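You operate a simulated robot arm through the tools that you are given. There is no shell and no other tool.

Carry out the task below with a simulated two-armed robot. There is one attempt and no reset: what you move stays moved.

JOB
Load the blue paint into the viscometer and test it at 12 rpm.
Fine: leave the can loaded, the sliding tray in, the head down and the dial at that speed. Test no other can.
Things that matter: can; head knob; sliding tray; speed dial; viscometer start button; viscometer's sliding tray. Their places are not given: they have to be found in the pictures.

It is judged by the outcome, as a careful person would: the job done as asked, and still so three seconds after it is handed in. It fails if anything else is knocked over, pushed out of place, dropped, spilled or broken.

ROBOT AND FRAMES
Two 7-joint arms with fingered hands on one trunk that stands fixed in place. Base frame: the origin is at the foot of the trunk, x ahead of it, y to its left, z up; the work surface is at about z = 880. Readings come in mm, degrees, newtons and seconds.
The left shoulder is at [80, 241, 1467], the right one opposite. Each reaches about 1128 mm from its shoulder. Payload 4.9 kg a hand.
The tool frame of a hand sits at the grasp point between the pads (the TCP): z along the fingers, y along the line on which they close. The tips reach 32 mm beyond it. The gripper opens to 200 mm; its body begins 89 mm behind the TCP. The gripper is a hand of 4 fingers: y runs from the thumb to the fingers, the wrist lies at [0, 0, -267] in the tool frame, and closing takes about 1.5 s.
Orientation is that of the tool frame in the base frame, as [roll, pitch, yaw] about the fixed x, y, z axes, in that order (R = Rz(yaw) Ry(pitch) Rx(roll)). With the fingers straight down and closing along the base's y, the tool's x points along the base's -x, its y along +y and its z along -z.

CONTROLS
- The arms move only by the tool drive_tool. It takes "left_increments", "right_increments" or both (then of equal length, played together; a hand with none holds still); each is a list that holds one entry, the list of rows, each a list of 7 numbers: the shift along the tool's x, y, z in units of 40 mm (1.0 is 40 mm), then the turn, a rotation vector about the tool's x, y, z in units of 8 degrees (1.0 is 8 degrees), then the closure in counts, from 0 (fully open) to 255 (shut). In form: [[[x, y, z, ax, ay, az, claw], ...]]. A call has 1 to 20 rows; each row shifts and turns the commanded pose from where the row before left it, along the tool's axes as they then stand. A call with a number of a shift or a turn outside -1 to 1 is refused whole. Rows are played at 5 a second. More than 50 mm and 8.6 degrees between two rows, or a gripper value outside its range, and nothing of the call is played. A pose out of reach is approached as far as the arm can. The call stops where the force on the tool passes 40 N (or 10 N more than at its start, if that is more) or the arm is blocked; 0.2 s more then pass. The fingers move at their own pace (about 72 mm/s each) and stop on an object; they squeeze with about 27 N. The grip force told is the motor's: it shows also when the fingers shut on nothing. Time passes only in rows, and 0.2 s behind the last, so rows that do not move let the fingers close. It gives the time, the measured TCP pose, the force on the tool (base axes), the opening and the grip force at its end, in the units of the frame above (readings bear some noise), with the torque about the TCP (base axes, N m) and any sound that the robot's microphone picked up, and new pictures: "views" is both (left out), scene, wrist or none (wrist: the cameras of the hands that moved).
- Cameras (640 x 400 px; columns grow to the right, rows downward): "scene" is now at [119.2, 25.9, 1641.7]; the picture's right is [0.28, -0.96, 0.00], its down [-0.59, -0.17, -0.79] and it looks along [0.75, 0.22, -0.62] (base axes); focal length 315 px, centre (320, 200). "left" rides on the left gripper at [-69, -69, -116] in its tool frame; the picture's right is [0.71, -0.71, 0.00], its down [0.54, 0.54, -0.64] and it looks along [0.45, 0.45, 0.77] (tool axes); focal length 226 px, centre (320, 200). "right" rides on the right gripper at [69, -69, -116] in its tool frame; the picture's right is [0.71, 0.71, 0.00], its down [-0.54, 0.54, -0.64] and it looks along [-0.45, 0.45, 0.77] (tool axes); focal length 226 px, centre (320, 200).
- lift_body(by): slides the trunk up (or, below 0, down) by that many mm; the arms and the scene camera ride with it, the base frame stays. It gives what a move gives, with no picture.
- hand_shape(shape, hand): the hand has 4 fingers and takes this shape, open, in about a second: jaw (thumb against the fingers, like two jaws); tri (thumb and two fingers); tip (a fingertip pinch); poke (one finger out to press); point (the index stretched); flat (the hand flat); cup (the hand cupped); fist (a fist). The gripper value then closes the fingers along that shape, each until it touches; the sizes above hold for jaw. It gives what a move gives, with no picture.
- turn_head(pan, tilt): turns the head with the scene camera to pan (to the left, within 86 degrees either way) and tilt (down, from -29 to 69), counted from straight ahead of the robot. It gives what a move gives, and a new picture of the scene camera.
- point_at(camera, pixels): for up to 12 pixels [column, row] of the newest picture of that camera ("zoom" is the newest enlarged one), the place [x, y, z] in the base frame of the surface seen there, good to about 2 mm, but the place of the scene camera against the robot may be out by one fixed shift of up to 12 mm in any direction. No time passes.
- zoom(camera, box): a new picture of the part [left, top, right, bottom] of that camera's present view, enlarged. No time passes.
- hand_in(): hands the job in; it is judged then, once.

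Unless the task says otherwise, let go and move clear before handing in.

The tools are called after "Request:" as name(argument=value, ...) on one line, values as JSON. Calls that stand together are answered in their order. drive_tool: Moves the arms, as the interface text tells. Its arguments: {"type":"object","properties":{"left_increments":{"type":"array","items":{"type":"array","items":{"type":"array","items":{"type":"number"}}}},"right_increments":{"type":"array","items":{"type":"array","items":{"type":"array","items":{"type":"number"}}}},"views":{"type":"string","enum":["both","scene","wrist","none"]}},"required":[]} The other tools are called the same way: lift_body (by) moves the trunk up or down; hand_shape (shape, hand) gives the hand a shape; turn_head (pan, tilt) turns the head that bears the scene camera; point_at (camera, pixels) gives the place of the surface under pixels of a picture; zoom (camera, box) takes an enlarged picture of a part of a camera's view; hand_in () hands the job in.

At the start:

```text
clock: 0.0
left_tcp_pos: [697.9, 417.0, 1301.8]
left_ee_rot: [180.0, -0.1, -179.9]
left_force: [-0.2, -0.4, 0.1]
left_torque: [0.03, -0.01, 0.0]
left_grip_width: 200.2
left_gripper_force: 0.0
left_shape: jaw
right_tcp_pos: [647.3, -112.5, 1301.8]
right_ee_rot: [180.0, -0.1, -179.8]
right_force: [0.0, 0.1, 0.9]
right_torque: [0.0, -0.02, -0.02]
right_grip_width: 199.9
right_gripper_force: 0.0
right_shape: jaw
trunk travel left (down, up): [-375.0, 465.0]
head pan, tilt (commanded): [16.1, 38.2]
```

scene: 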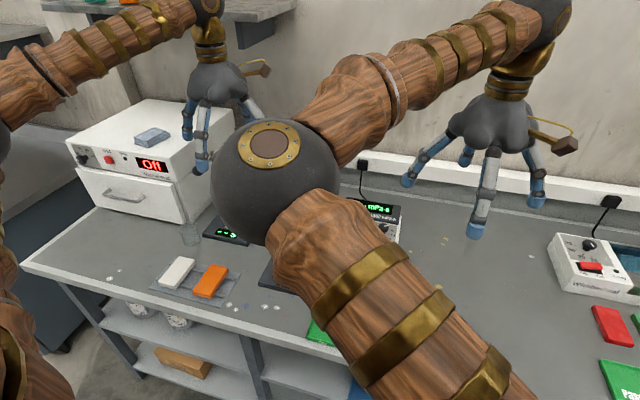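
right: 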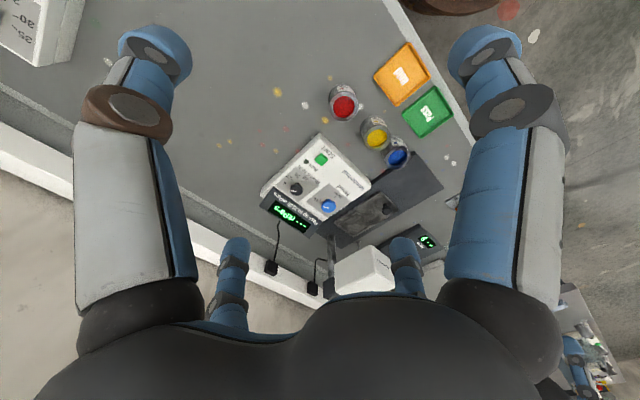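
left: 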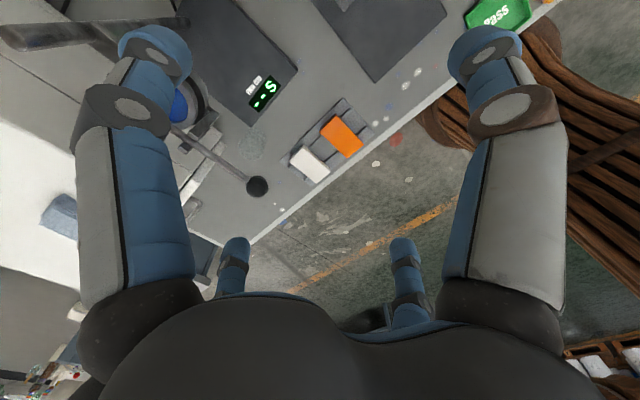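

The right wrist picture shows three open cans (red at 343,105; yellow at 375,133; blue at 398,152) beside a white-and-black instrument (320,190). I will zoom in on it and locate these points.

Request:
zoom(camera="right", box=[240, 60, 480, 290])

Request:
zoom(camera="left", box=[120, 0, 460, 240])

Request:
point_at(camera="right", pixels=[[343, 105], [375, 133], [398, 152], [321, 158], [296, 188], [329, 206], [290, 212], [365, 215], [410, 190], [427, 242], [360, 270], [385, 205]])

```text
1.74 times, centred on (360, 175) of right
```

zoom: 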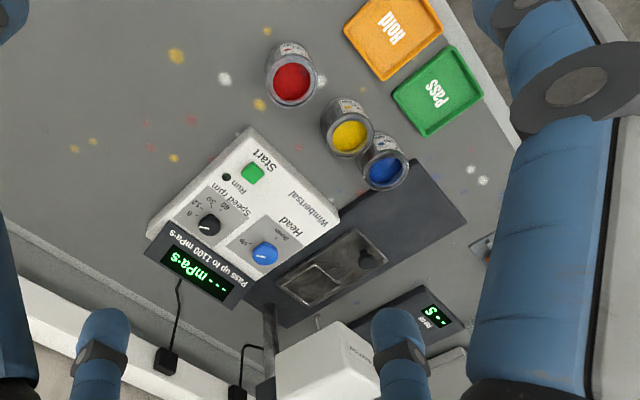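

```text
1.67 times, centred on (290, 120) of left
```

zoom: 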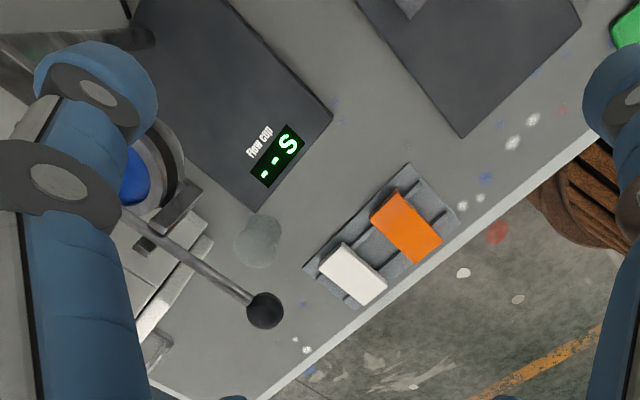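

```text
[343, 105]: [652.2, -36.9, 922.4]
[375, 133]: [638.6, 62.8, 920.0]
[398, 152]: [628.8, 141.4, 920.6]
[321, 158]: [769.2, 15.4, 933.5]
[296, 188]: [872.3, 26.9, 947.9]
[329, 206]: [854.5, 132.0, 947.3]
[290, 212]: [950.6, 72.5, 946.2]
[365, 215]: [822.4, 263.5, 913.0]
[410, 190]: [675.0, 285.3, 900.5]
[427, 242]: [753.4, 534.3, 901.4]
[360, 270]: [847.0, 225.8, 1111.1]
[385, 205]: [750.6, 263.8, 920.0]
```

The blue can stands near (629,141,920) and the instrument's control box is at x 770–950, y 0–150. The right forearm hides the bench from the scene camera, so I'll swing it to the right and then look again.

Request:
drive_tool(right_increments=[[[0, -1, 0, 0, 0, 0, 0], [0, -1, 0, 0, 0, 0, 0], [0, -1, 0, 0, 0, 0, 0], [0, -1, 0, 0, 0, 0, 0], [0, -1, 0, 0, 0, 0, 0], [0, -1, 0, 0, 0, 0, 0], [0, -1, 0, 0, 0, 0, 0], [0, -1, 0, 0, 0, 0, 0]]], views="both")

```text
clock: 1.8
left_tcp_pos: [698.7, 413.3, 1301.9]
left_ee_rot: [179.9, 0.0, -179.9]
left_force: [-0.8, -0.5, 0.8]
left_torque: [0.04, -0.03, 0.02]
left_grip_width: 199.7
left_gripper_force: 0.0
left_shape: jaw
right_tcp_pos: [648.6, -435.3, 1301.8]
right_ee_rot: [179.9, 0.0, -179.8]
right_force: [0.5, 0.3, -0.3]
right_torque: [0.02, 0.01, 0.04]
right_grip_width: 199.7
right_gripper_force: 0.0
right_shape: jaw
trunk travel left (down, up): [-375.0, 465.0]
head pan, tilt (commanded): [16.1, 38.2]
```

scene: 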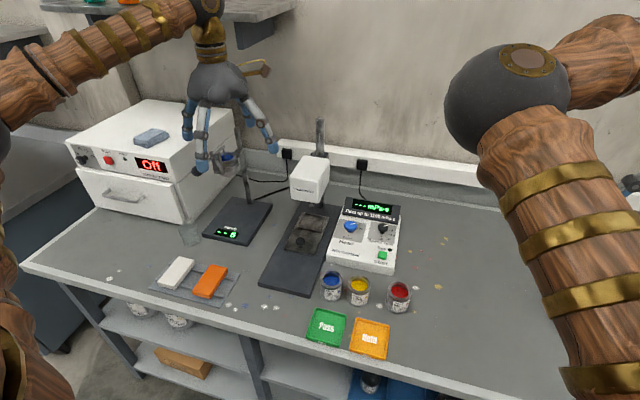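
right: 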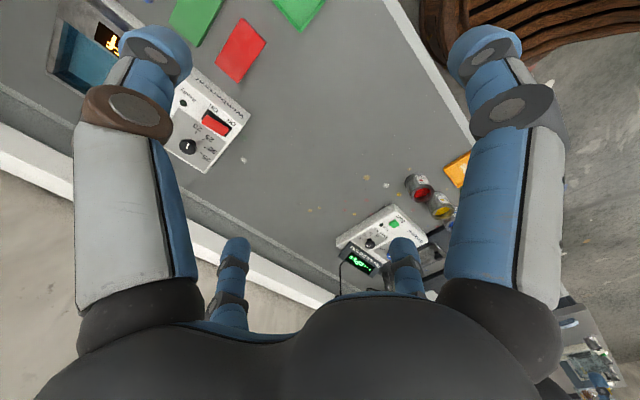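

Now the scene shows the viscometer (white head at 310,180; base plate 300,250; tray 308,235; control box 362,235) and the blue can at (331,285). I'll zoom in to read its labels.

Request:
zoom(camera="scene", box=[320, 185, 420, 280])

Request:
zoom(camera="scene", box=[250, 190, 350, 310])

Request:
zoom(camera="scene", box=[310, 255, 420, 330])

Request:
zoom(camera="scene", box=[260, 100, 370, 210])

```text
4.21 times, centred on (370, 232) of scene
```

zoom: 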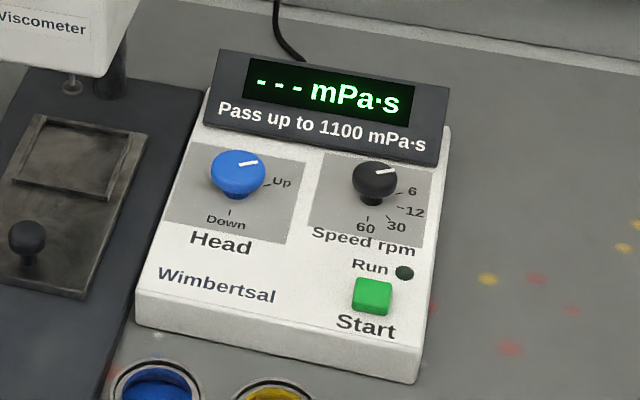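

```text
3.33 times, centred on (300, 250) of scene
```

zoom: 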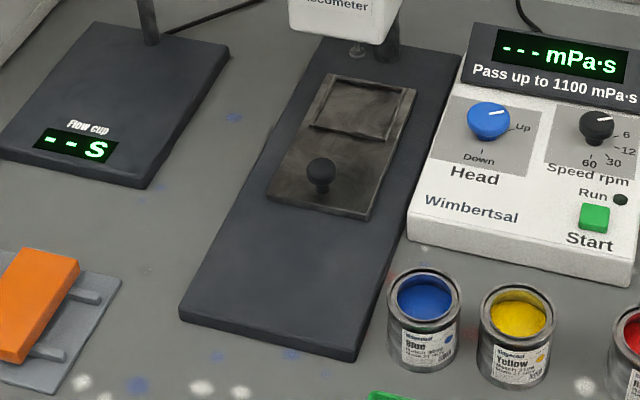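

```text
5.33 times, centred on (365, 292) of scene
```

zoom: 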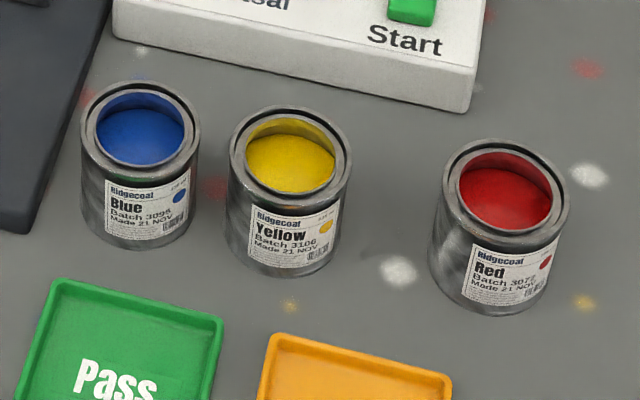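

```text
3.64 times, centred on (315, 155) of scene
```

zoom: 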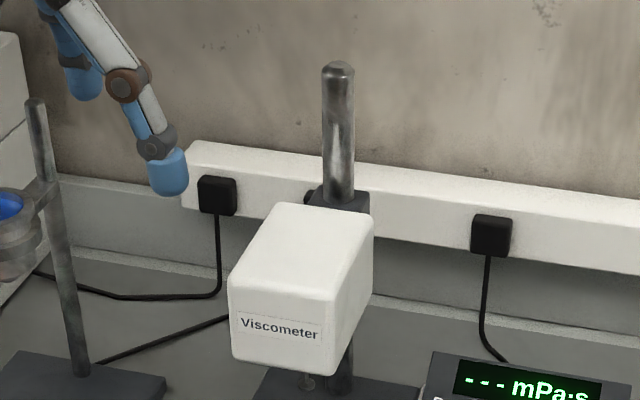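

The labels are readable: Head knob (Up/Down, now at Up), Speed rpm dial (6/12/30/60), green Start, tray with a recess and a knob, and the Blue can. I'll measure the main points.

Request:
point_at(camera="zoom", pixels=[[300, 235], [345, 330]])

Request:
point_at(camera="scene", pixels=[[310, 220], [306, 242], [327, 207], [262, 281], [308, 295], [307, 208], [351, 226], [383, 228], [382, 255], [302, 251], [331, 281], [317, 251]])

Request:
zoom(camera="scene", box=[280, 190, 345, 260])

```text
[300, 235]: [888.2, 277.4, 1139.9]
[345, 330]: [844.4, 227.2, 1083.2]
```

```text
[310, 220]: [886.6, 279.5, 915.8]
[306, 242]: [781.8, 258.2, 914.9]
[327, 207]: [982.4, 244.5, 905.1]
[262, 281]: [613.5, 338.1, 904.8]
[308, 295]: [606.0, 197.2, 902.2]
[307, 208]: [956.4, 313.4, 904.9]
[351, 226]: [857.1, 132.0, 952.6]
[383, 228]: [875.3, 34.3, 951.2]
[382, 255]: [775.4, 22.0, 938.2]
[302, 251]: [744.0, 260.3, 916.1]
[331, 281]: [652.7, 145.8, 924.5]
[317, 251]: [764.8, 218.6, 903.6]
```

```text
5.71 times, centred on (312, 225) of scene
```

zoom: 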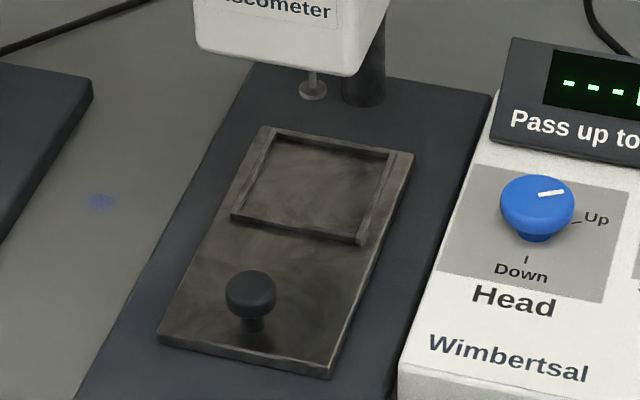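

The knob pointers are on Up and 6. I'll take finer points from this enlarged picture: spindle, tray, recess, tray knob and plate.

Request:
point_at(camera="zoom", pixels=[[313, 92], [265, 130], [412, 155], [330, 375], [160, 342], [250, 282], [310, 190], [280, 145], [385, 158], [355, 235], [240, 210], [363, 95]])

Request:
point_at(camera="zoom", pixels=[[537, 195], [582, 222], [526, 260], [250, 310], [250, 330], [200, 320], [490, 97], [250, 65], [290, 350], [300, 30]])

```text
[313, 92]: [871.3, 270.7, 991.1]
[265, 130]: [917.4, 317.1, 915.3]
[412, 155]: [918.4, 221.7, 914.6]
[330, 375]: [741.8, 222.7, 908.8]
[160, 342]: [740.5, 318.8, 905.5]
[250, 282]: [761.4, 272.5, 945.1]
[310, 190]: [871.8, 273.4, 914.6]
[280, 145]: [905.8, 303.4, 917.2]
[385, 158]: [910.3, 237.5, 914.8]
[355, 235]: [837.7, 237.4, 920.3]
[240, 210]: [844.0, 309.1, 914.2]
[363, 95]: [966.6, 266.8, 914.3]
```

```text
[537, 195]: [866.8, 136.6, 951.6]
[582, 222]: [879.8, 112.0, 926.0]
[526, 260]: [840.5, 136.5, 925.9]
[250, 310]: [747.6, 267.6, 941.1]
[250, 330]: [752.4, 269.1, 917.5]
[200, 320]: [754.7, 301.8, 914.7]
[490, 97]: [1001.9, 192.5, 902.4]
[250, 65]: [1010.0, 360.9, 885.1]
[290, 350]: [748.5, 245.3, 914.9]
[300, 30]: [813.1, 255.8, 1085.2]
```

The plate and tray are aligned with base x: tray x 741–918, y 222–318, recess centre ≈(874,272), spindle directly above at z≈991, so the tray is now in. I'll check the cans' dimensions and the neighbouring flow-cup stand.

Request:
zoom(camera="scene", box=[180, 60, 290, 250])

Request:
point_at(camera="left", pixels=[[257, 187], [178, 105], [200, 100], [230, 150], [290, 70], [262, 95], [310, 160], [345, 135], [185, 125]])

```text
2.11 times, centred on (235, 155) of scene
```

zoom: 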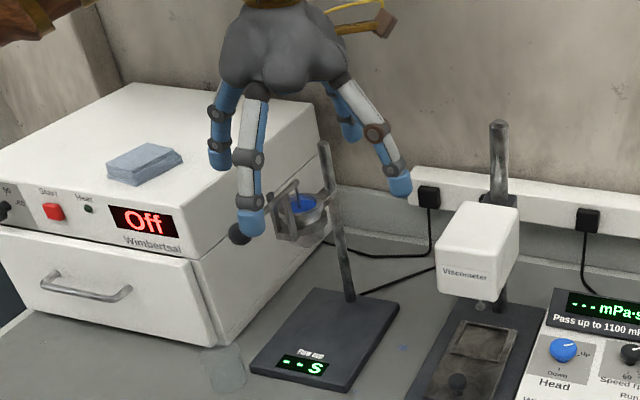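

```text
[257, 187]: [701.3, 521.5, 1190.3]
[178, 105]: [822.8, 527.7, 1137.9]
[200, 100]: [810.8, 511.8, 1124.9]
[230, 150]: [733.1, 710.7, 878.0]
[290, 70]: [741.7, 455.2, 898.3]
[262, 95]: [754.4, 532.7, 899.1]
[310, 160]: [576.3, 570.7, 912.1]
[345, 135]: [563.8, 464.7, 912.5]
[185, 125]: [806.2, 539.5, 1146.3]
```

The flow-cup stand (815,520,1130; lever ball 701,521,1190) must be kept clear of. I'll bring the right hand back so its camera looks at the cans and control box close up, for accurate positions.

Request:
drive_tool(right_increments=[[[0.41, 0.98, 0.14, 0, 0, 0, 0], [0.41, 0.98, 0.14, 0, 0, 0, 0], [0.41, 0.98, 0.14, 0, 0, 0, 0], [0.41, 0.98, 0.14, 0, 0, 0, 0], [0.41, 0.98, 0.14, 0, 0, 0, 0], [0.41, 0.98, 0.14, 0, 0, 0, 0], [0.41, 0.98, 0.14, 0, 0, 0, 0], [0.41, 0.98, 0.14, 0, 0, 0, 0], [0.41, 0.98, 0.14, 0, 0, 0, 0], [0, 0, 0, 0, 0, 0, 0]]], views="both")

```text
clock: 4.0
left_tcp_pos: [698.4, 415.6, 1300.1]
left_ee_rot: [180.0, -0.1, -179.8]
left_force: [-0.2, -0.2, -0.5]
left_torque: [0.05, 0.03, 0.0]
left_grip_width: 199.8
left_gripper_force: 0.0
left_shape: jaw
right_tcp_pos: [506.6, -94.2, 1253.7]
right_ee_rot: [179.3, -0.1, 178.0]
right_force: [0.4, 0.1, 0.4]
right_torque: [0.02, 0.04, 0.0]
right_grip_width: 200.0
right_gripper_force: 0.2
right_shape: jaw
trunk travel left (down, up): [-375.0, 465.0]
head pan, tilt (commanded): [16.1, 38.2]
```

scene: 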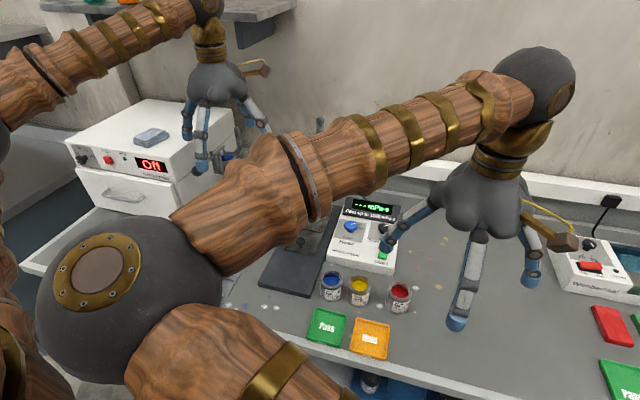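
right: 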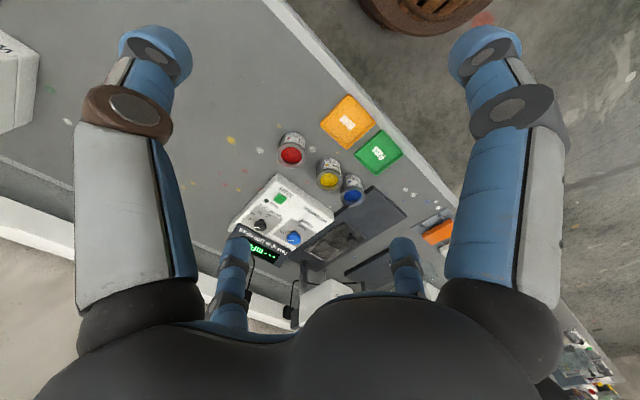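

The right camera now shows the cans at (292,152), (330,175), (352,190) and the control box. I'll zoom on it for accurate measurements.

Request:
zoom(camera="right", box=[310, 140, 390, 220])

Request:
zoom(camera="right", box=[225, 170, 345, 270])

```text
5.00 times, centred on (350, 180) of right
```

zoom: 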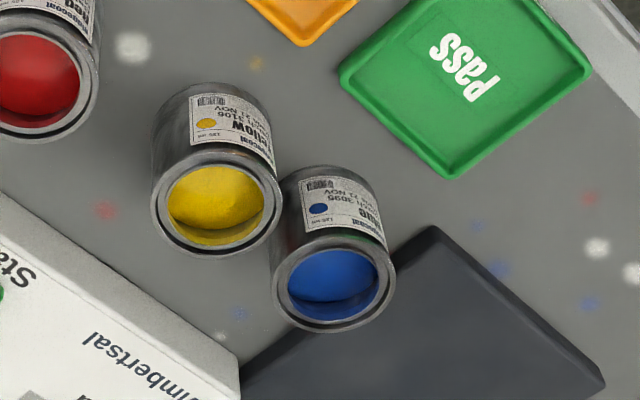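

```text
4.00 times, centred on (285, 220) of right
```

zoom: 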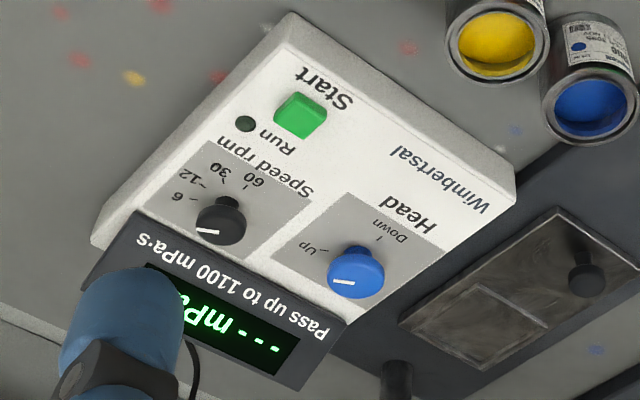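

Request:
point_at(camera="zoom", pixels=[[222, 225], [202, 231], [192, 198], [204, 186], [224, 181], [246, 187], [357, 274], [335, 282], [322, 253], [380, 238], [302, 113], [584, 278]])

Request:
zoom(camera="right", box=[310, 140, 390, 220])

Request:
point_at(camera="zoom", pixels=[[278, 290], [390, 275], [330, 240], [330, 328], [330, 275], [155, 195], [278, 195], [215, 158], [215, 255], [434, 228], [310, 175], [345, 170]])

```text
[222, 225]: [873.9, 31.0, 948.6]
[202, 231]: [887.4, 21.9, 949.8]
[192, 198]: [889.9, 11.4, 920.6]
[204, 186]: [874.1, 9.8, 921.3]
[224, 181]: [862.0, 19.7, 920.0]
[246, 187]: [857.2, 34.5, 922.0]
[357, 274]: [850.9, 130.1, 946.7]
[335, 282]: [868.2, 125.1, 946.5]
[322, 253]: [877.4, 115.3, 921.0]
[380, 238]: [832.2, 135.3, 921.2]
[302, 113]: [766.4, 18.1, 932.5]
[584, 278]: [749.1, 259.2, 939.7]
```

```text
5.00 times, centred on (350, 180) of right
```

zoom: 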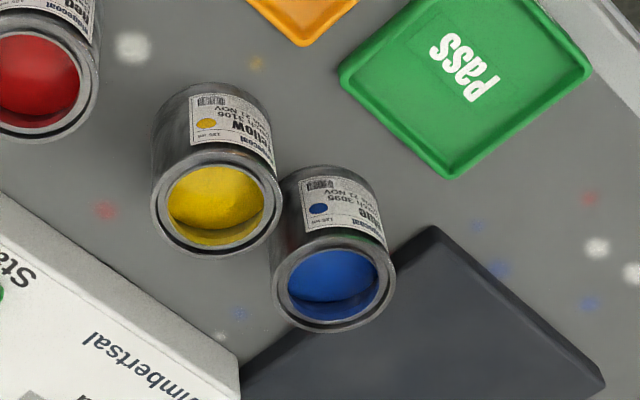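

```text
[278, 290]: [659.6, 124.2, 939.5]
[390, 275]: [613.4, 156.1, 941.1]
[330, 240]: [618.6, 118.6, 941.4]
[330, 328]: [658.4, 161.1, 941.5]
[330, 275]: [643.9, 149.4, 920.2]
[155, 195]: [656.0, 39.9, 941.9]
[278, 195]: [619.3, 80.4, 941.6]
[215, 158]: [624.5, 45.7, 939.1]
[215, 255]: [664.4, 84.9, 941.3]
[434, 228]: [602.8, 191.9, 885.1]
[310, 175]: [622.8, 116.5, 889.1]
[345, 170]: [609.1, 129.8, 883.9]
```

The blue can's rim is centred at about (638,140), z 941, diameter ≈59; yellow's centre is ≈(641,63). I'll refine the knob and dial centres with a bigger enlargement.

Request:
zoom(camera="right", box=[260, 195, 340, 250])

Request:
zoom(camera="right", box=[240, 190, 310, 240])

```text
7.27 times, centred on (300, 222) of right
```

zoom: 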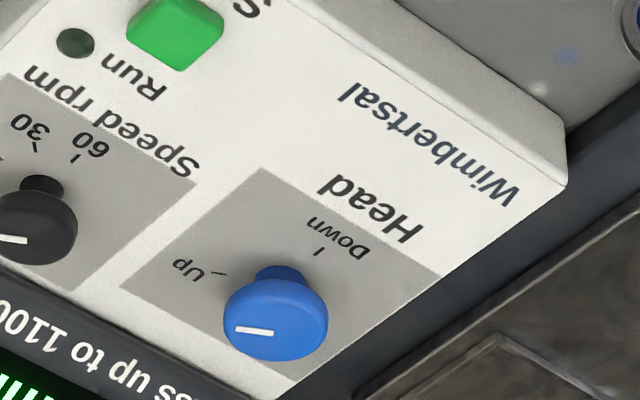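

```text
8.00 times, centred on (275, 215) of right
```

zoom: 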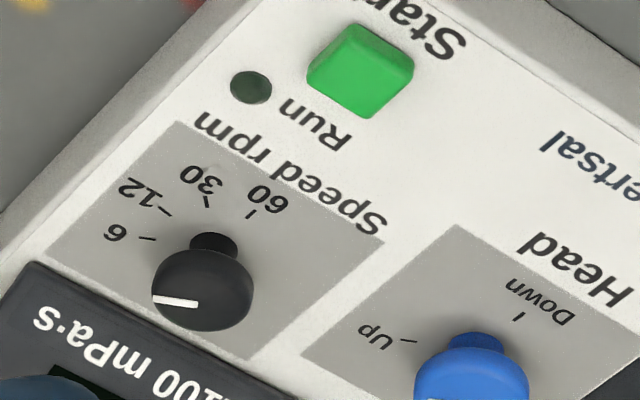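

Request:
point_at(camera="zoom", pixels=[[154, 300], [197, 304], [210, 300], [252, 290], [200, 329], [205, 268], [147, 238], [167, 213], [207, 203], [250, 214], [213, 236], [360, 60]])

Request:
zoom(camera="right", box=[260, 195, 340, 250])

Request:
point_at(camera="zoom", pixels=[[237, 329], [272, 333], [280, 328], [322, 325], [270, 358], [280, 298], [220, 274], [319, 252], [282, 272], [222, 285], [565, 180], [120, 285]])

```text
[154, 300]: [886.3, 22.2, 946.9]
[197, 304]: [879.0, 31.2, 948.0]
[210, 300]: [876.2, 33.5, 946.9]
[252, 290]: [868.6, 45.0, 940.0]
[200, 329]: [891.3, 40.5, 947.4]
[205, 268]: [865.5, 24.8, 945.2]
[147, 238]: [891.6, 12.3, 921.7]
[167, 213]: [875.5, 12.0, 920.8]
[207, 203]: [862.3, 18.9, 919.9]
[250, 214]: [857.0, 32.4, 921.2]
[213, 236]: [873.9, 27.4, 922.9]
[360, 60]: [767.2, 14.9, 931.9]
```

```text
7.27 times, centred on (300, 222) of right
```

zoom: 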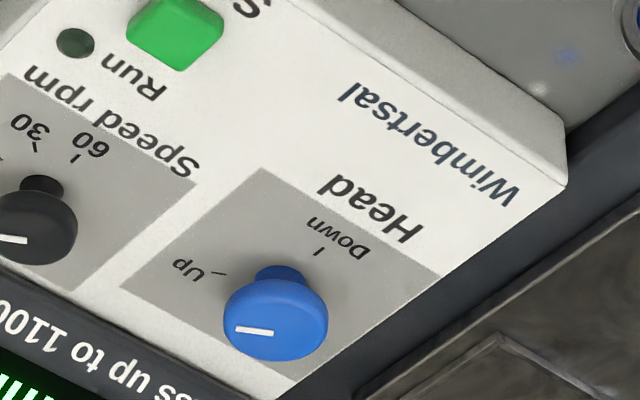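

```text
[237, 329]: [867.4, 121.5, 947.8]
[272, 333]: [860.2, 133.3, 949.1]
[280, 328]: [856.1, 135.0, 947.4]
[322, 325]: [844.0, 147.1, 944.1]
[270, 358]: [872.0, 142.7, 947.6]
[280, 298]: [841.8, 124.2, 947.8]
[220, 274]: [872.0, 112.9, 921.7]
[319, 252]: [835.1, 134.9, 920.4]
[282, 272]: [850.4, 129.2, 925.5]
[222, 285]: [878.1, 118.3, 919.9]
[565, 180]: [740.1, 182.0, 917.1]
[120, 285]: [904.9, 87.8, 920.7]
```

Dial centre ≈(878,32), marks about 43° apart (6 at −54°, 12 at −97°); head knob centre ≈(857,133), Up at −52°, Down at −184°, caps ~33 mm wide with tops at z≈948. Next I measure the tray and its knob with the accurate right camera.

Request:
zoom(camera="right", box=[300, 180, 420, 270])

```text
4.44 times, centred on (360, 225) of right
```

zoom: 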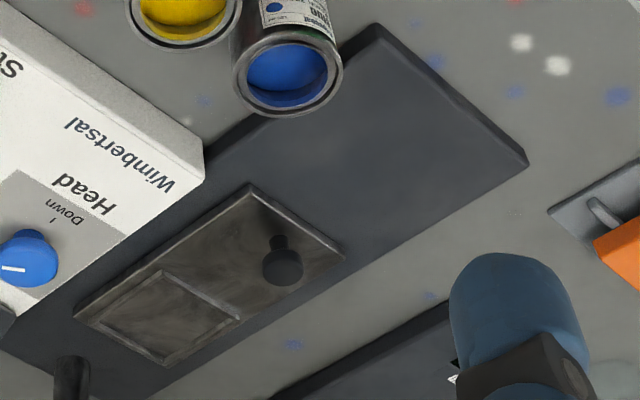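

Request:
point_at(camera="zoom", pixels=[[282, 270], [282, 254], [283, 284], [264, 265], [302, 268], [279, 238], [250, 185], [344, 255], [76, 313], [165, 364], [375, 28], [527, 160]])

Request:
point_at(camera="zoom", pixels=[[162, 270], [240, 318], [100, 318], [172, 355], [170, 312], [200, 150], [70, 370]])

```text
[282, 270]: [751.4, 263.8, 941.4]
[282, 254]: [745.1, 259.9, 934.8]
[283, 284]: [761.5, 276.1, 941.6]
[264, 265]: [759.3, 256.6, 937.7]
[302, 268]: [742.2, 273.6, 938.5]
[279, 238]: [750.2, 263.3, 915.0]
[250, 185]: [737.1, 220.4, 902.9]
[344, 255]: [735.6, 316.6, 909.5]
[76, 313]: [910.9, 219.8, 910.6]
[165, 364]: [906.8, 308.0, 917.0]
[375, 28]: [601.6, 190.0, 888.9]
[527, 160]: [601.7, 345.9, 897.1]
```

```text
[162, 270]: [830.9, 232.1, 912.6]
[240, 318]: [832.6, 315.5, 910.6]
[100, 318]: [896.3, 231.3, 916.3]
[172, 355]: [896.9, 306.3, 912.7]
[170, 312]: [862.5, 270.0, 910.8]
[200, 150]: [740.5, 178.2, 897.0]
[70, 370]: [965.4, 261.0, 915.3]
```

True tray: x 736–911, y 220–316, knob centre (751,266) top z 941, recess centre (863,268); plate's front edge is x 602, so there's about 130 mm to pull it out. I'll park the right arm to the right and tilt the left hand forward by 40° in place.

Request:
drive_tool(right_increments=[[[-0.4, -0.95, -0.14, 0, 0, 0, 0], [-0.4, -0.95, -0.14, 0, 0, 0, 0], [-0.4, -0.95, -0.14, 0, 0, 0, 0], [-0.4, -0.95, -0.14, 0, 0, 0, 0], [-0.4, -0.95, -0.14, 0, 0, 0, 0], [-0.4, -0.95, -0.14, 0, 0, 0, 0], [-0.4, -0.95, -0.14, 0, 0, 0, 0], [-0.4, -0.95, -0.14, 0, 0, 0, 0], [-0.4, -0.95, -0.14, 0, 0, 0, 0], [0, 0, 0, 0, 0, 0, 0]]], left_increments=[[[0, 0, 0, 0, 0, 0, 0], [0, 0, 0, 0, 0, 0, 0], [0, 0, 0, 0, 0, 0, 0], [0, 0, 0, 0, 0, 0, 0], [0, -0.5, 0, 0, -1, 0, 0], [0, -0.5, 0, 0, -1, 0, 0], [0, -0.5, 0, 0, -1, 0, 0], [0, -0.5, 0, 0, -1, 0, 0], [0, -0.5, 0, 0, -1, 0, 0], [0, 0, 0, 0, 0, 0, 0]]], views="both")

```text
clock: 6.2
left_tcp_pos: [697.4, 317.3, 1299.4]
left_ee_rot: [-179.9, 40.0, 180.0]
left_force: [-0.4, -0.8, -0.4]
left_torque: [-0.04, 0.05, 0.0]
left_grip_width: 200.0
left_gripper_force: 0.0
left_shape: jaw
right_tcp_pos: [643.6, -420.7, 1302.8]
right_ee_rot: [-180.0, 0.0, -179.9]
right_force: [0.0, 0.4, 0.7]
right_torque: [-0.06, -0.01, 0.02]
right_grip_width: 200.0
right_gripper_force: 0.1
right_shape: jaw
trunk travel left (down, up): [-375.0, 465.0]
head pan, tilt (commanded): [16.1, 38.2]
```

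scene: 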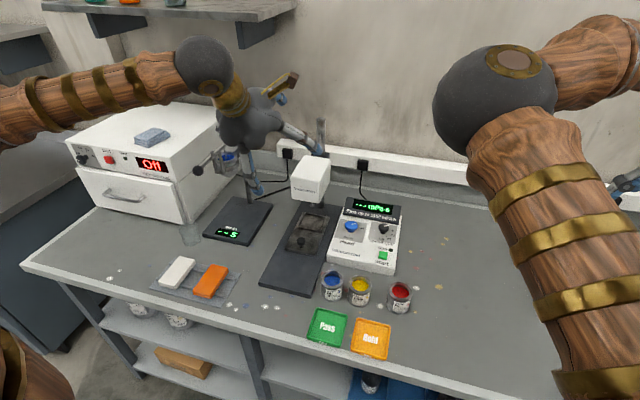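
right: 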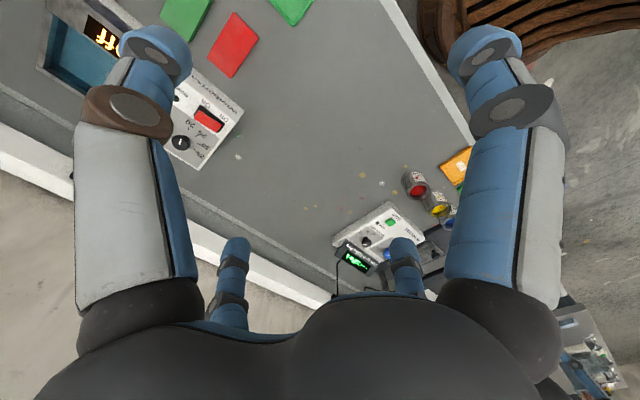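
left: 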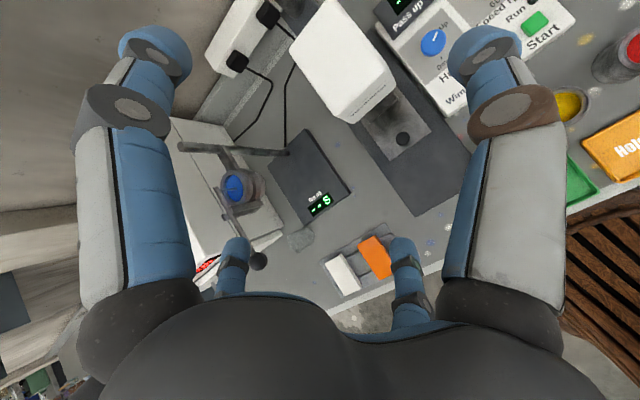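

Left hand is tilted 40° at (697,317,1299) with clear space below. I'll lower it to a pre-grasp spot about 100 mm back from the tray knob along the approach line, partly closing the fingers.

Request:
drive_tool(left_increments=[[[0.606, -0.16, 0.63, 0, 0, 0, 160], [0.606, -0.16, 0.63, 0, 0, 0, 160], [0.606, -0.16, 0.63, 0, 0, 0, 160], [0.606, -0.16, 0.63, 0, 0, 0, 160], [0.606, -0.16, 0.63, 0, 0, 0, 160], [0.606, -0.16, 0.63, 0, 0, 0, 160], [0.606, -0.16, 0.63, 0, 0, 0, 160], [0.606, -0.16, 0.63, 0, 0, 0, 160], [0, 0, 0, 0, 0, 0, 160], [0, 0, 0, 0, 0, 0, 160]]], views="both")

```text
clock: 8.4
left_tcp_pos: [678.3, 265.4, 1021.6]
left_ee_rot: [-179.9, 39.9, -179.9]
left_force: [-0.6, -0.2, 0.5]
left_torque: [-0.01, 0.02, 0.02]
left_grip_width: 75.1
left_gripper_force: 0.1
left_shape: jaw
right_tcp_pos: [643.1, -420.5, 1302.7]
right_ee_rot: [-179.9, 0.0, -179.9]
right_force: [0.7, 0.5, 0.0]
right_torque: [0.01, -0.03, 0.01]
right_grip_width: 199.8
right_gripper_force: 0.1
right_shape: jaw
trunk travel left (down, up): [-375.0, 465.0]
head pan, tilt (commanded): [16.1, 38.2]
```

scene: 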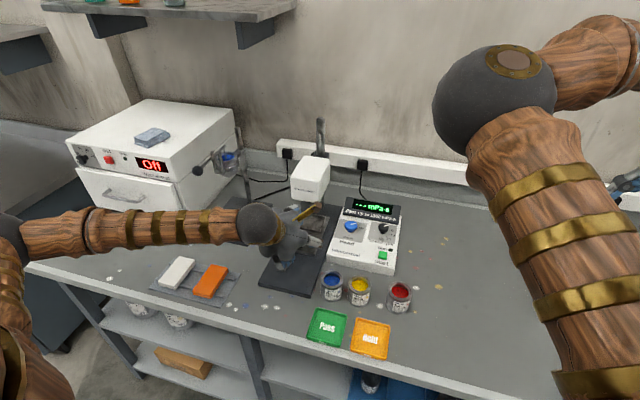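
left: 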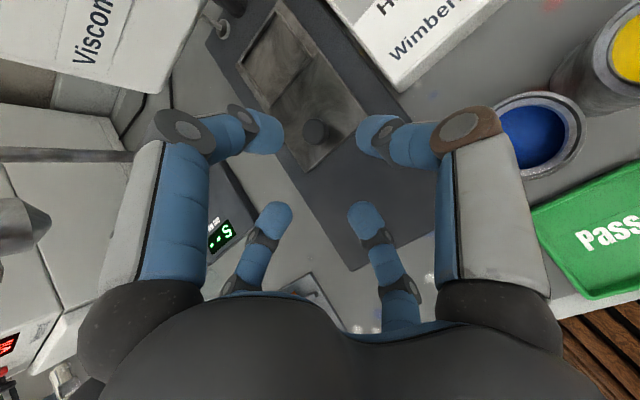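

The picture shows that this hand has four fingers around a centre (tips at 270,135; 370,135; 275,215; 362,212), so with a 40° tilt the near finger would hit the tray first. I'll try the "tip" pinch shape here in free space and look at it.

Request:
hand_shape(shape="tip", hand="left")

Request:
zoom(camera="left", box=[0, 0, 640, 400])

Request:
zoom(camera="scene", box=[220, 170, 380, 300])

```text
clock: 9.3
left_tcp_pos: [678.9, 265.7, 1022.3]
left_ee_rot: [179.9, 40.0, -179.9]
left_force: [-0.2, 0.4, -0.2]
left_torque: [0.01, -0.02, 0.0]
left_grip_width: 199.9
left_gripper_force: 0.0
left_shape: tip
right_tcp_pos: [644.7, -420.8, 1301.6]
right_ee_rot: [-179.9, -0.1, -180.0]
right_force: [0.1, 1.0, 0.3]
right_torque: [0.02, 0.01, 0.04]
right_grip_width: 200.2
right_gripper_force: 0.1
right_shape: jaw
trunk travel left (down, up): [-375.0, 465.0]
head pan, tilt (commanded): [16.1, 38.2]
```

```text
1.00 times, centred on (320, 200) of left (not enlarged: the box is as wide or as high as the picture)
```

zoom: 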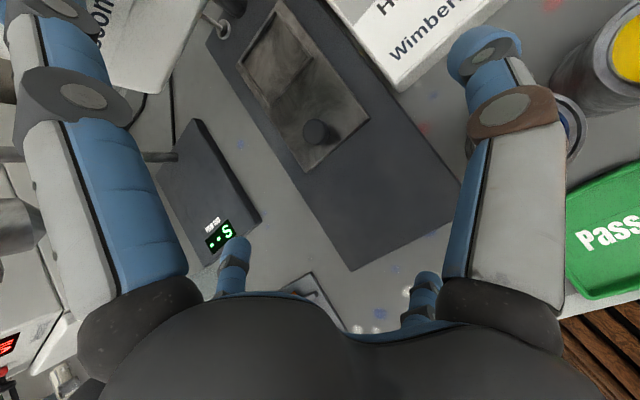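

```text
3.08 times, centred on (300, 235) of scene
```

zoom: 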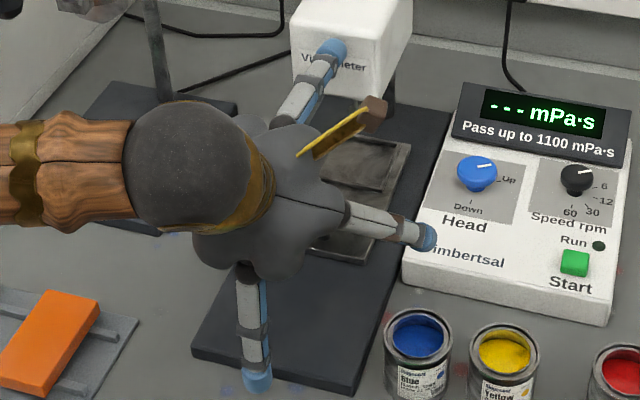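

In "tip" shape the two unused fingers splay wide (one almost reaches the viscometer head at scene zoom (332,48)), so it is unsuitable. I'll try "poke", from this same free spot.

Request:
hand_shape(shape="poke", hand="left")

Request:
zoom(camera="left", box=[0, 0, 640, 400])

Request:
zoom(camera="scene", box=[220, 170, 380, 300])

```text
clock: 10.2
left_tcp_pos: [681.0, 265.2, 1022.0]
left_ee_rot: [-180.0, 40.0, -179.9]
left_force: [1.1, 1.0, 0.6]
left_torque: [-0.01, -0.02, 0.02]
left_grip_width: 0.0
left_gripper_force: 0.1
left_shape: poke
right_tcp_pos: [643.5, -420.8, 1302.4]
right_ee_rot: [-180.0, 0.0, -179.9]
right_force: [-0.8, 0.6, -0.1]
right_torque: [-0.01, -0.01, 0.0]
right_grip_width: 200.2
right_gripper_force: 0.0
right_shape: jaw
trunk travel left (down, up): [-375.0, 465.0]
head pan, tilt (commanded): [16.1, 38.2]
```

```text
1.00 times, centred on (320, 200) of left (not enlarged: the box is as wide or as high as the picture)
```

zoom: 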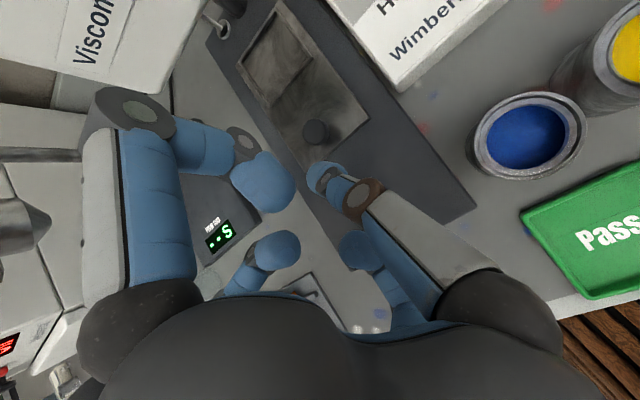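

```text
3.08 times, centred on (300, 235) of scene
```

zoom: 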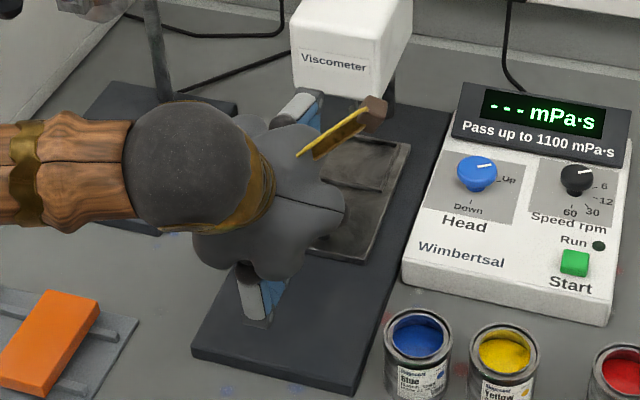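

In "poke" the three other fingers fold with wide knuckles, which is no better. Instead I'll use the jaw shape turned 45° about its axis (fingers on the diagonals) with only 20° tilt, which keeps clear of the head, spindle and tray. First back to jaw.

Request:
hand_shape(shape="jaw", hand="left")

Request:
drive_tool(left_increments=[[[0, 0, 0, 0, 0.625, 0, 178], [0, 0, 0, 0, 0.625, 0, 178], [0, 0, 0, 0, 0.625, 0, 178], [0, 0, 0, 0, 0.625, 0, 178], [0, 0, 0, 0, 0, 0.9375, 178], [0, 0, 0, 0, 0, 0.9375, 178], [0, 0, 0, 0, 0, 0.9375, 178], [0, 0, 0, 0, 0, 0.9375, 178], [0, 0, 0, 0, 0, 0.9375, 178], [0, 0, 0, 0, 0, 0.9375, 178], [0, 0, 0, 0, 0, 0, 178], [0, 0, 0, 0, 0, 0, 178]]], views="both")

```text
clock: 11.1
left_tcp_pos: [679.3, 264.6, 1021.6]
left_ee_rot: [179.9, 40.0, -179.9]
left_force: [0.5, -0.8, -0.1]
left_torque: [-0.04, 0.0, -0.02]
left_grip_width: 199.9
left_gripper_force: 0.2
left_shape: jaw
right_tcp_pos: [644.6, -421.1, 1301.0]
right_ee_rot: [-180.0, 0.0, -179.9]
right_force: [0.1, -0.2, -0.3]
right_torque: [-0.01, -0.04, -0.02]
right_grip_width: 200.1
right_gripper_force: 0.0
right_shape: jaw
trunk travel left (down, up): [-375.0, 465.0]
head pan, tilt (commanded): [16.1, 38.2]
```

```text
clock: 13.7
left_tcp_pos: [678.9, 264.8, 1022.9]
left_ee_rot: [165.7, 14.0, 133.2]
left_force: [0.2, 0.8, -0.5]
left_torque: [0.0, 0.02, 0.04]
left_grip_width: 60.8
left_gripper_force: 0.0
left_shape: jaw
right_tcp_pos: [643.4, -419.6, 1301.2]
right_ee_rot: [180.0, 0.0, 180.0]
right_force: [0.6, -0.8, -1.2]
right_torque: [-0.02, 0.01, 0.0]
right_grip_width: 199.6
right_gripper_force: 0.1
right_shape: jaw
trunk travel left (down, up): [-375.0, 465.0]
head pan, tilt (commanded): [16.1, 38.2]
```

scene: 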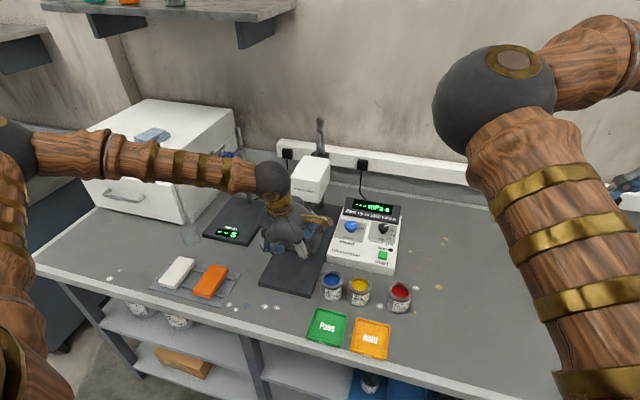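
left: 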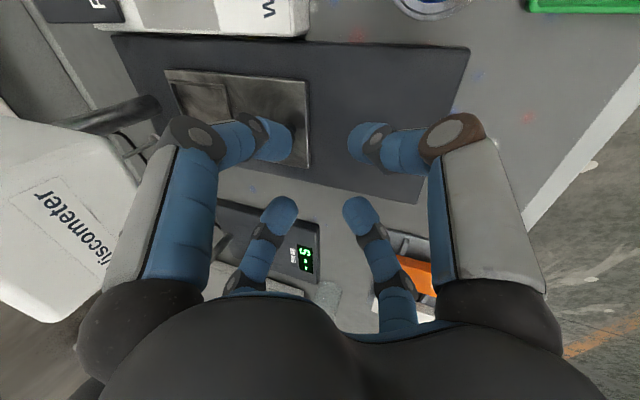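

Hand is now at tilt 20° and turned 45°, opening 61 mm. I'll move to just above the tray knob along the approach axis and look before descending.

Request:
drive_tool(left_increments=[[[-0.325, 0.344, 0.2375, 0, 0, 0, 178], [-0.325, 0.344, 0.2375, 0, 0, 0, 178], [0, 0, 0.25, 0, 0, 0, 178], [0, 0, 0.25, 0, 0, 0, 178], [0, 0, 0, 0, 0, 0, 178]]], views="both")

Request:
zoom(camera="scene", box=[250, 160, 360, 280])

```text
clock: 14.9
left_tcp_pos: [728.6, 265.7, 999.3]
left_ee_rot: [165.6, 14.0, 133.3]
left_force: [-0.2, 0.1, 0.4]
left_torque: [0.02, 0.01, -0.02]
left_grip_width: 60.6
left_gripper_force: 0.2
left_shape: jaw
right_tcp_pos: [643.3, -422.5, 1301.2]
right_ee_rot: [-180.0, 0.0, -179.9]
right_force: [-0.3, -0.7, 0.2]
right_torque: [-0.03, -0.02, 0.01]
right_grip_width: 200.1
right_gripper_force: 0.2
right_shape: jaw
trunk travel left (down, up): [-375.0, 465.0]
head pan, tilt (commanded): [16.1, 38.2]
```

scene: 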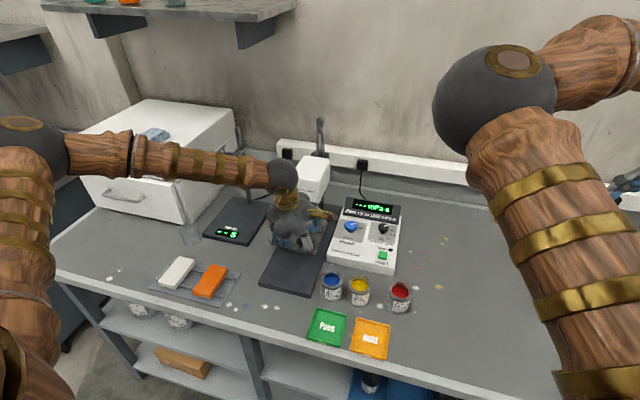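
left: 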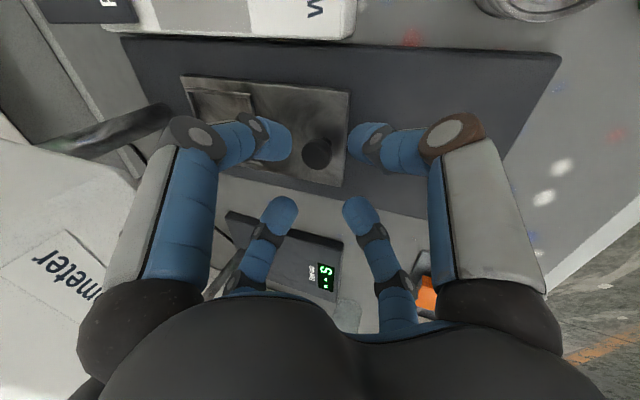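

```text
3.33 times, centred on (305, 220) of scene
```

zoom: 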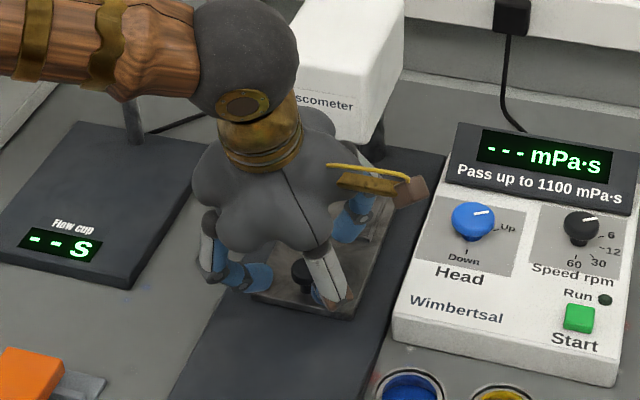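

The knob (316,152 in the left picture) sits between the four fingertips as intended. I'll confirm its place with the left camera before descending.

Request:
point_at(camera="left", pixels=[[316, 152], [316, 140], [316, 165], [303, 152], [330, 152], [340, 175], [230, 100]])

```text
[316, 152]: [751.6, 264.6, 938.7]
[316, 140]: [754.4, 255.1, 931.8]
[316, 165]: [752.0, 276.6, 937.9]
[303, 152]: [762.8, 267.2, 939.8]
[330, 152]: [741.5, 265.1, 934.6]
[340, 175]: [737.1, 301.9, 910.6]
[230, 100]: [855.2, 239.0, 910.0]
```

Knob centre is (752,267), top z≈940, tray surface z≈910. I'll descend 53 mm along the hand axis.

Request:
drive_tool(left_increments=[[[0.01, 0, 0.4, 0, 0, 0, 178], [0.01, 0, 0.4, 0, 0, 0, 178], [0.01, 0, 0.3, 0, 0, 0, 178], [0, 0, 0.23, 0, 0, 0, 178], [0, 0, 0, 0, 0, 0, 178]]], views="wrist")

```text
clock: 16.1
left_tcp_pos: [744.3, 266.2, 949.8]
left_ee_rot: [165.6, 14.0, 133.3]
left_force: [-0.6, -0.6, 0.1]
left_torque: [0.0, 0.02, 0.01]
left_grip_width: 60.8
left_gripper_force: 0.0
left_shape: jaw
right_tcp_pos: [643.6, -419.8, 1302.3]
right_ee_rot: [179.9, -0.1, -179.9]
right_force: [0.2, 0.0, -0.4]
right_torque: [0.01, -0.01, 0.01]
right_grip_width: 200.1
right_gripper_force: 0.1
right_shape: jaw
trunk travel left (down, up): [-375.0, 465.0]
head pan, tilt (commanded): [16.1, 38.2]
```

left: 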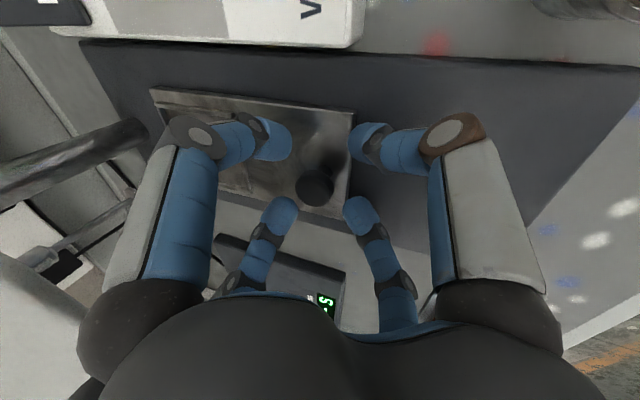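

The knob is between the fingertips and there is no contact force. I'll close on it.

Request:
drive_tool(left_increments=[[[0, 0, 0, 0, 0, 0, 255], [0, 0, 0, 0, 0, 0, 255], [0, 0, 0, 0, 0, 0, 255], [0, 0, 0, 0, 0, 0, 255], [0, 0, 0, 0, 0, 0, 255], [0, 0, 0, 0, 0, 0, 255]]], views="wrist")

```text
clock: 17.5
left_tcp_pos: [746.2, 267.6, 948.8]
left_ee_rot: [165.6, 14.1, 133.3]
left_force: [-4.6, -0.7, -3.0]
left_torque: [-0.26, 0.77, -0.88]
left_grip_width: 41.5
left_gripper_force: 27.0
left_shape: jaw
right_tcp_pos: [642.6, -421.1, 1301.6]
right_ee_rot: [-180.0, 0.1, -180.0]
right_force: [0.5, -0.3, -0.1]
right_torque: [0.04, 0.02, 0.02]
right_grip_width: 199.7
right_gripper_force: 0.0
right_shape: jaw
trunk travel left (down, up): [-375.0, 465.0]
head pan, tilt (commanded): [16.1, 38.2]
```

left: 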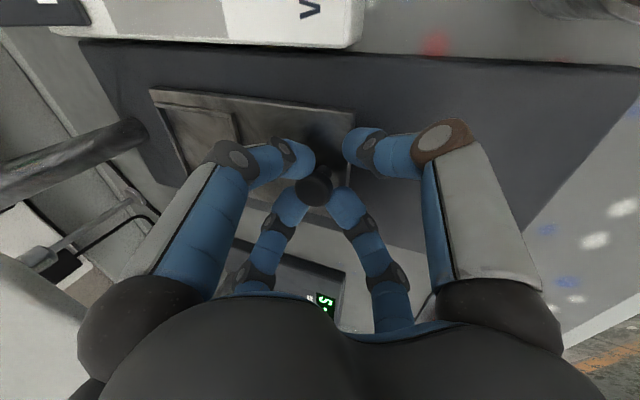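

Gripped (27 N, fingers around the knob). I'll pull the tray straight toward the robot, first 40 mm.

Request:
drive_tool(left_increments=[[[0.166, -0.166, -0.085, 0, 0, 0, 255], [0.166, -0.166, -0.085, 0, 0, 0, 255], [0.166, -0.166, -0.085, 0, 0, 0, 255], [0.166, -0.166, -0.085, 0, 0, 0, 255], [0, 0, 0, 0, 0, 0, 255]]], views="both")

```text
clock: 18.7
left_tcp_pos: [705.3, 267.2, 948.3]
left_ee_rot: [165.6, 14.0, 133.3]
left_force: [-1.0, -1.8, 0.8]
left_torque: [-0.23, 0.56, -0.75]
left_grip_width: 41.0
left_gripper_force: 27.4
left_shape: jaw
right_tcp_pos: [643.8, -421.0, 1301.4]
right_ee_rot: [180.0, 0.0, 180.0]
right_force: [0.3, 0.4, 0.3]
right_torque: [0.01, 0.01, 0.01]
right_grip_width: 199.8
right_gripper_force: 0.1
right_shape: jaw
trunk travel left (down, up): [-375.0, 465.0]
head pan, tilt (commanded): [16.1, 38.2]
```

scene: 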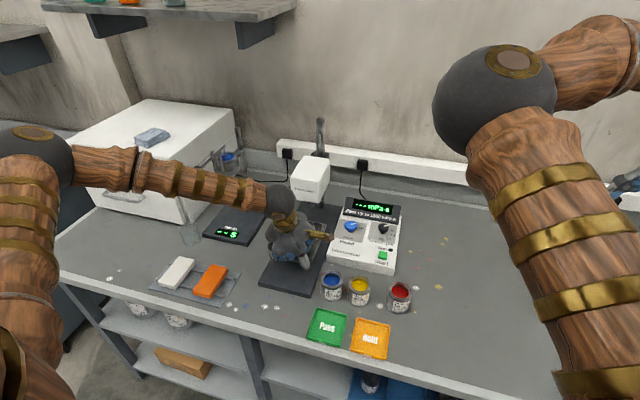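
left: 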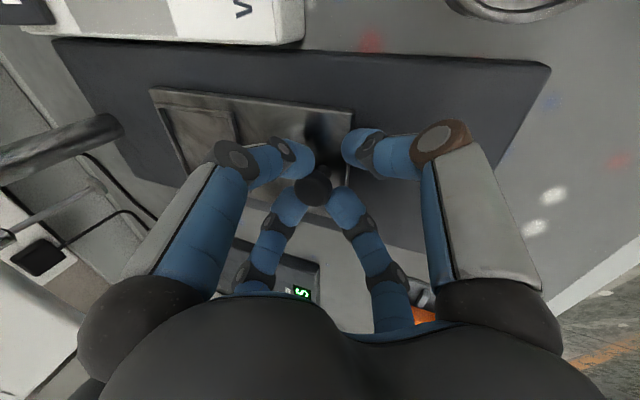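

The tray follows the hand with almost no force. I'll pull another 85 mm.

Request:
drive_tool(left_increments=[[[0.166, -0.166, -0.085, 0, 0, 0, 255], [0.166, -0.166, -0.085, 0, 0, 0, 255], [0.166, -0.166, -0.085, 0, 0, 0, 255], [0.166, -0.166, -0.085, 0, 0, 0, 255], [0.166, -0.166, -0.085, 0, 0, 0, 255], [0.166, -0.166, -0.085, 0, 0, 0, 255], [0.166, -0.166, -0.085, 0, 0, 0, 255], [0.166, -0.166, -0.085, 0, 0, 0, 255], [0.083, -0.083, -0.042, 0, 0, 0, 255], [0, 0, 0, 0, 0, 0, 255]]], views="both")

```text
clock: 20.9
left_tcp_pos: [620.7, 266.6, 948.2]
left_ee_rot: [165.5, 13.9, 133.2]
left_force: [0.3, -0.5, 3.0]
left_torque: [-0.21, 0.51, -0.79]
left_grip_width: 40.9
left_gripper_force: 27.1
left_shape: jaw
right_tcp_pos: [643.3, -421.9, 1301.9]
right_ee_rot: [180.0, 0.1, -179.9]
right_force: [-0.1, -0.1, -0.8]
right_torque: [-0.03, 0.03, 0.02]
right_grip_width: 199.9
right_gripper_force: 0.1
right_shape: jaw
trunk travel left (down, up): [-375.0, 465.0]
head pan, tilt (commanded): [16.1, 38.2]
```

scene: 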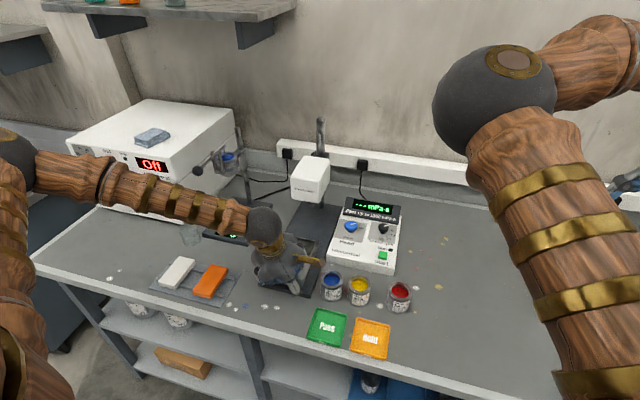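
left: 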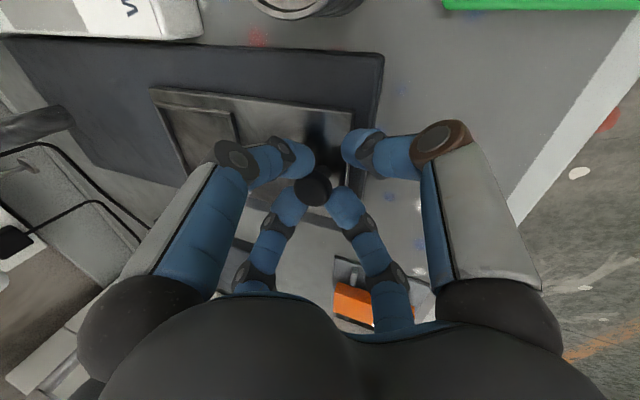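

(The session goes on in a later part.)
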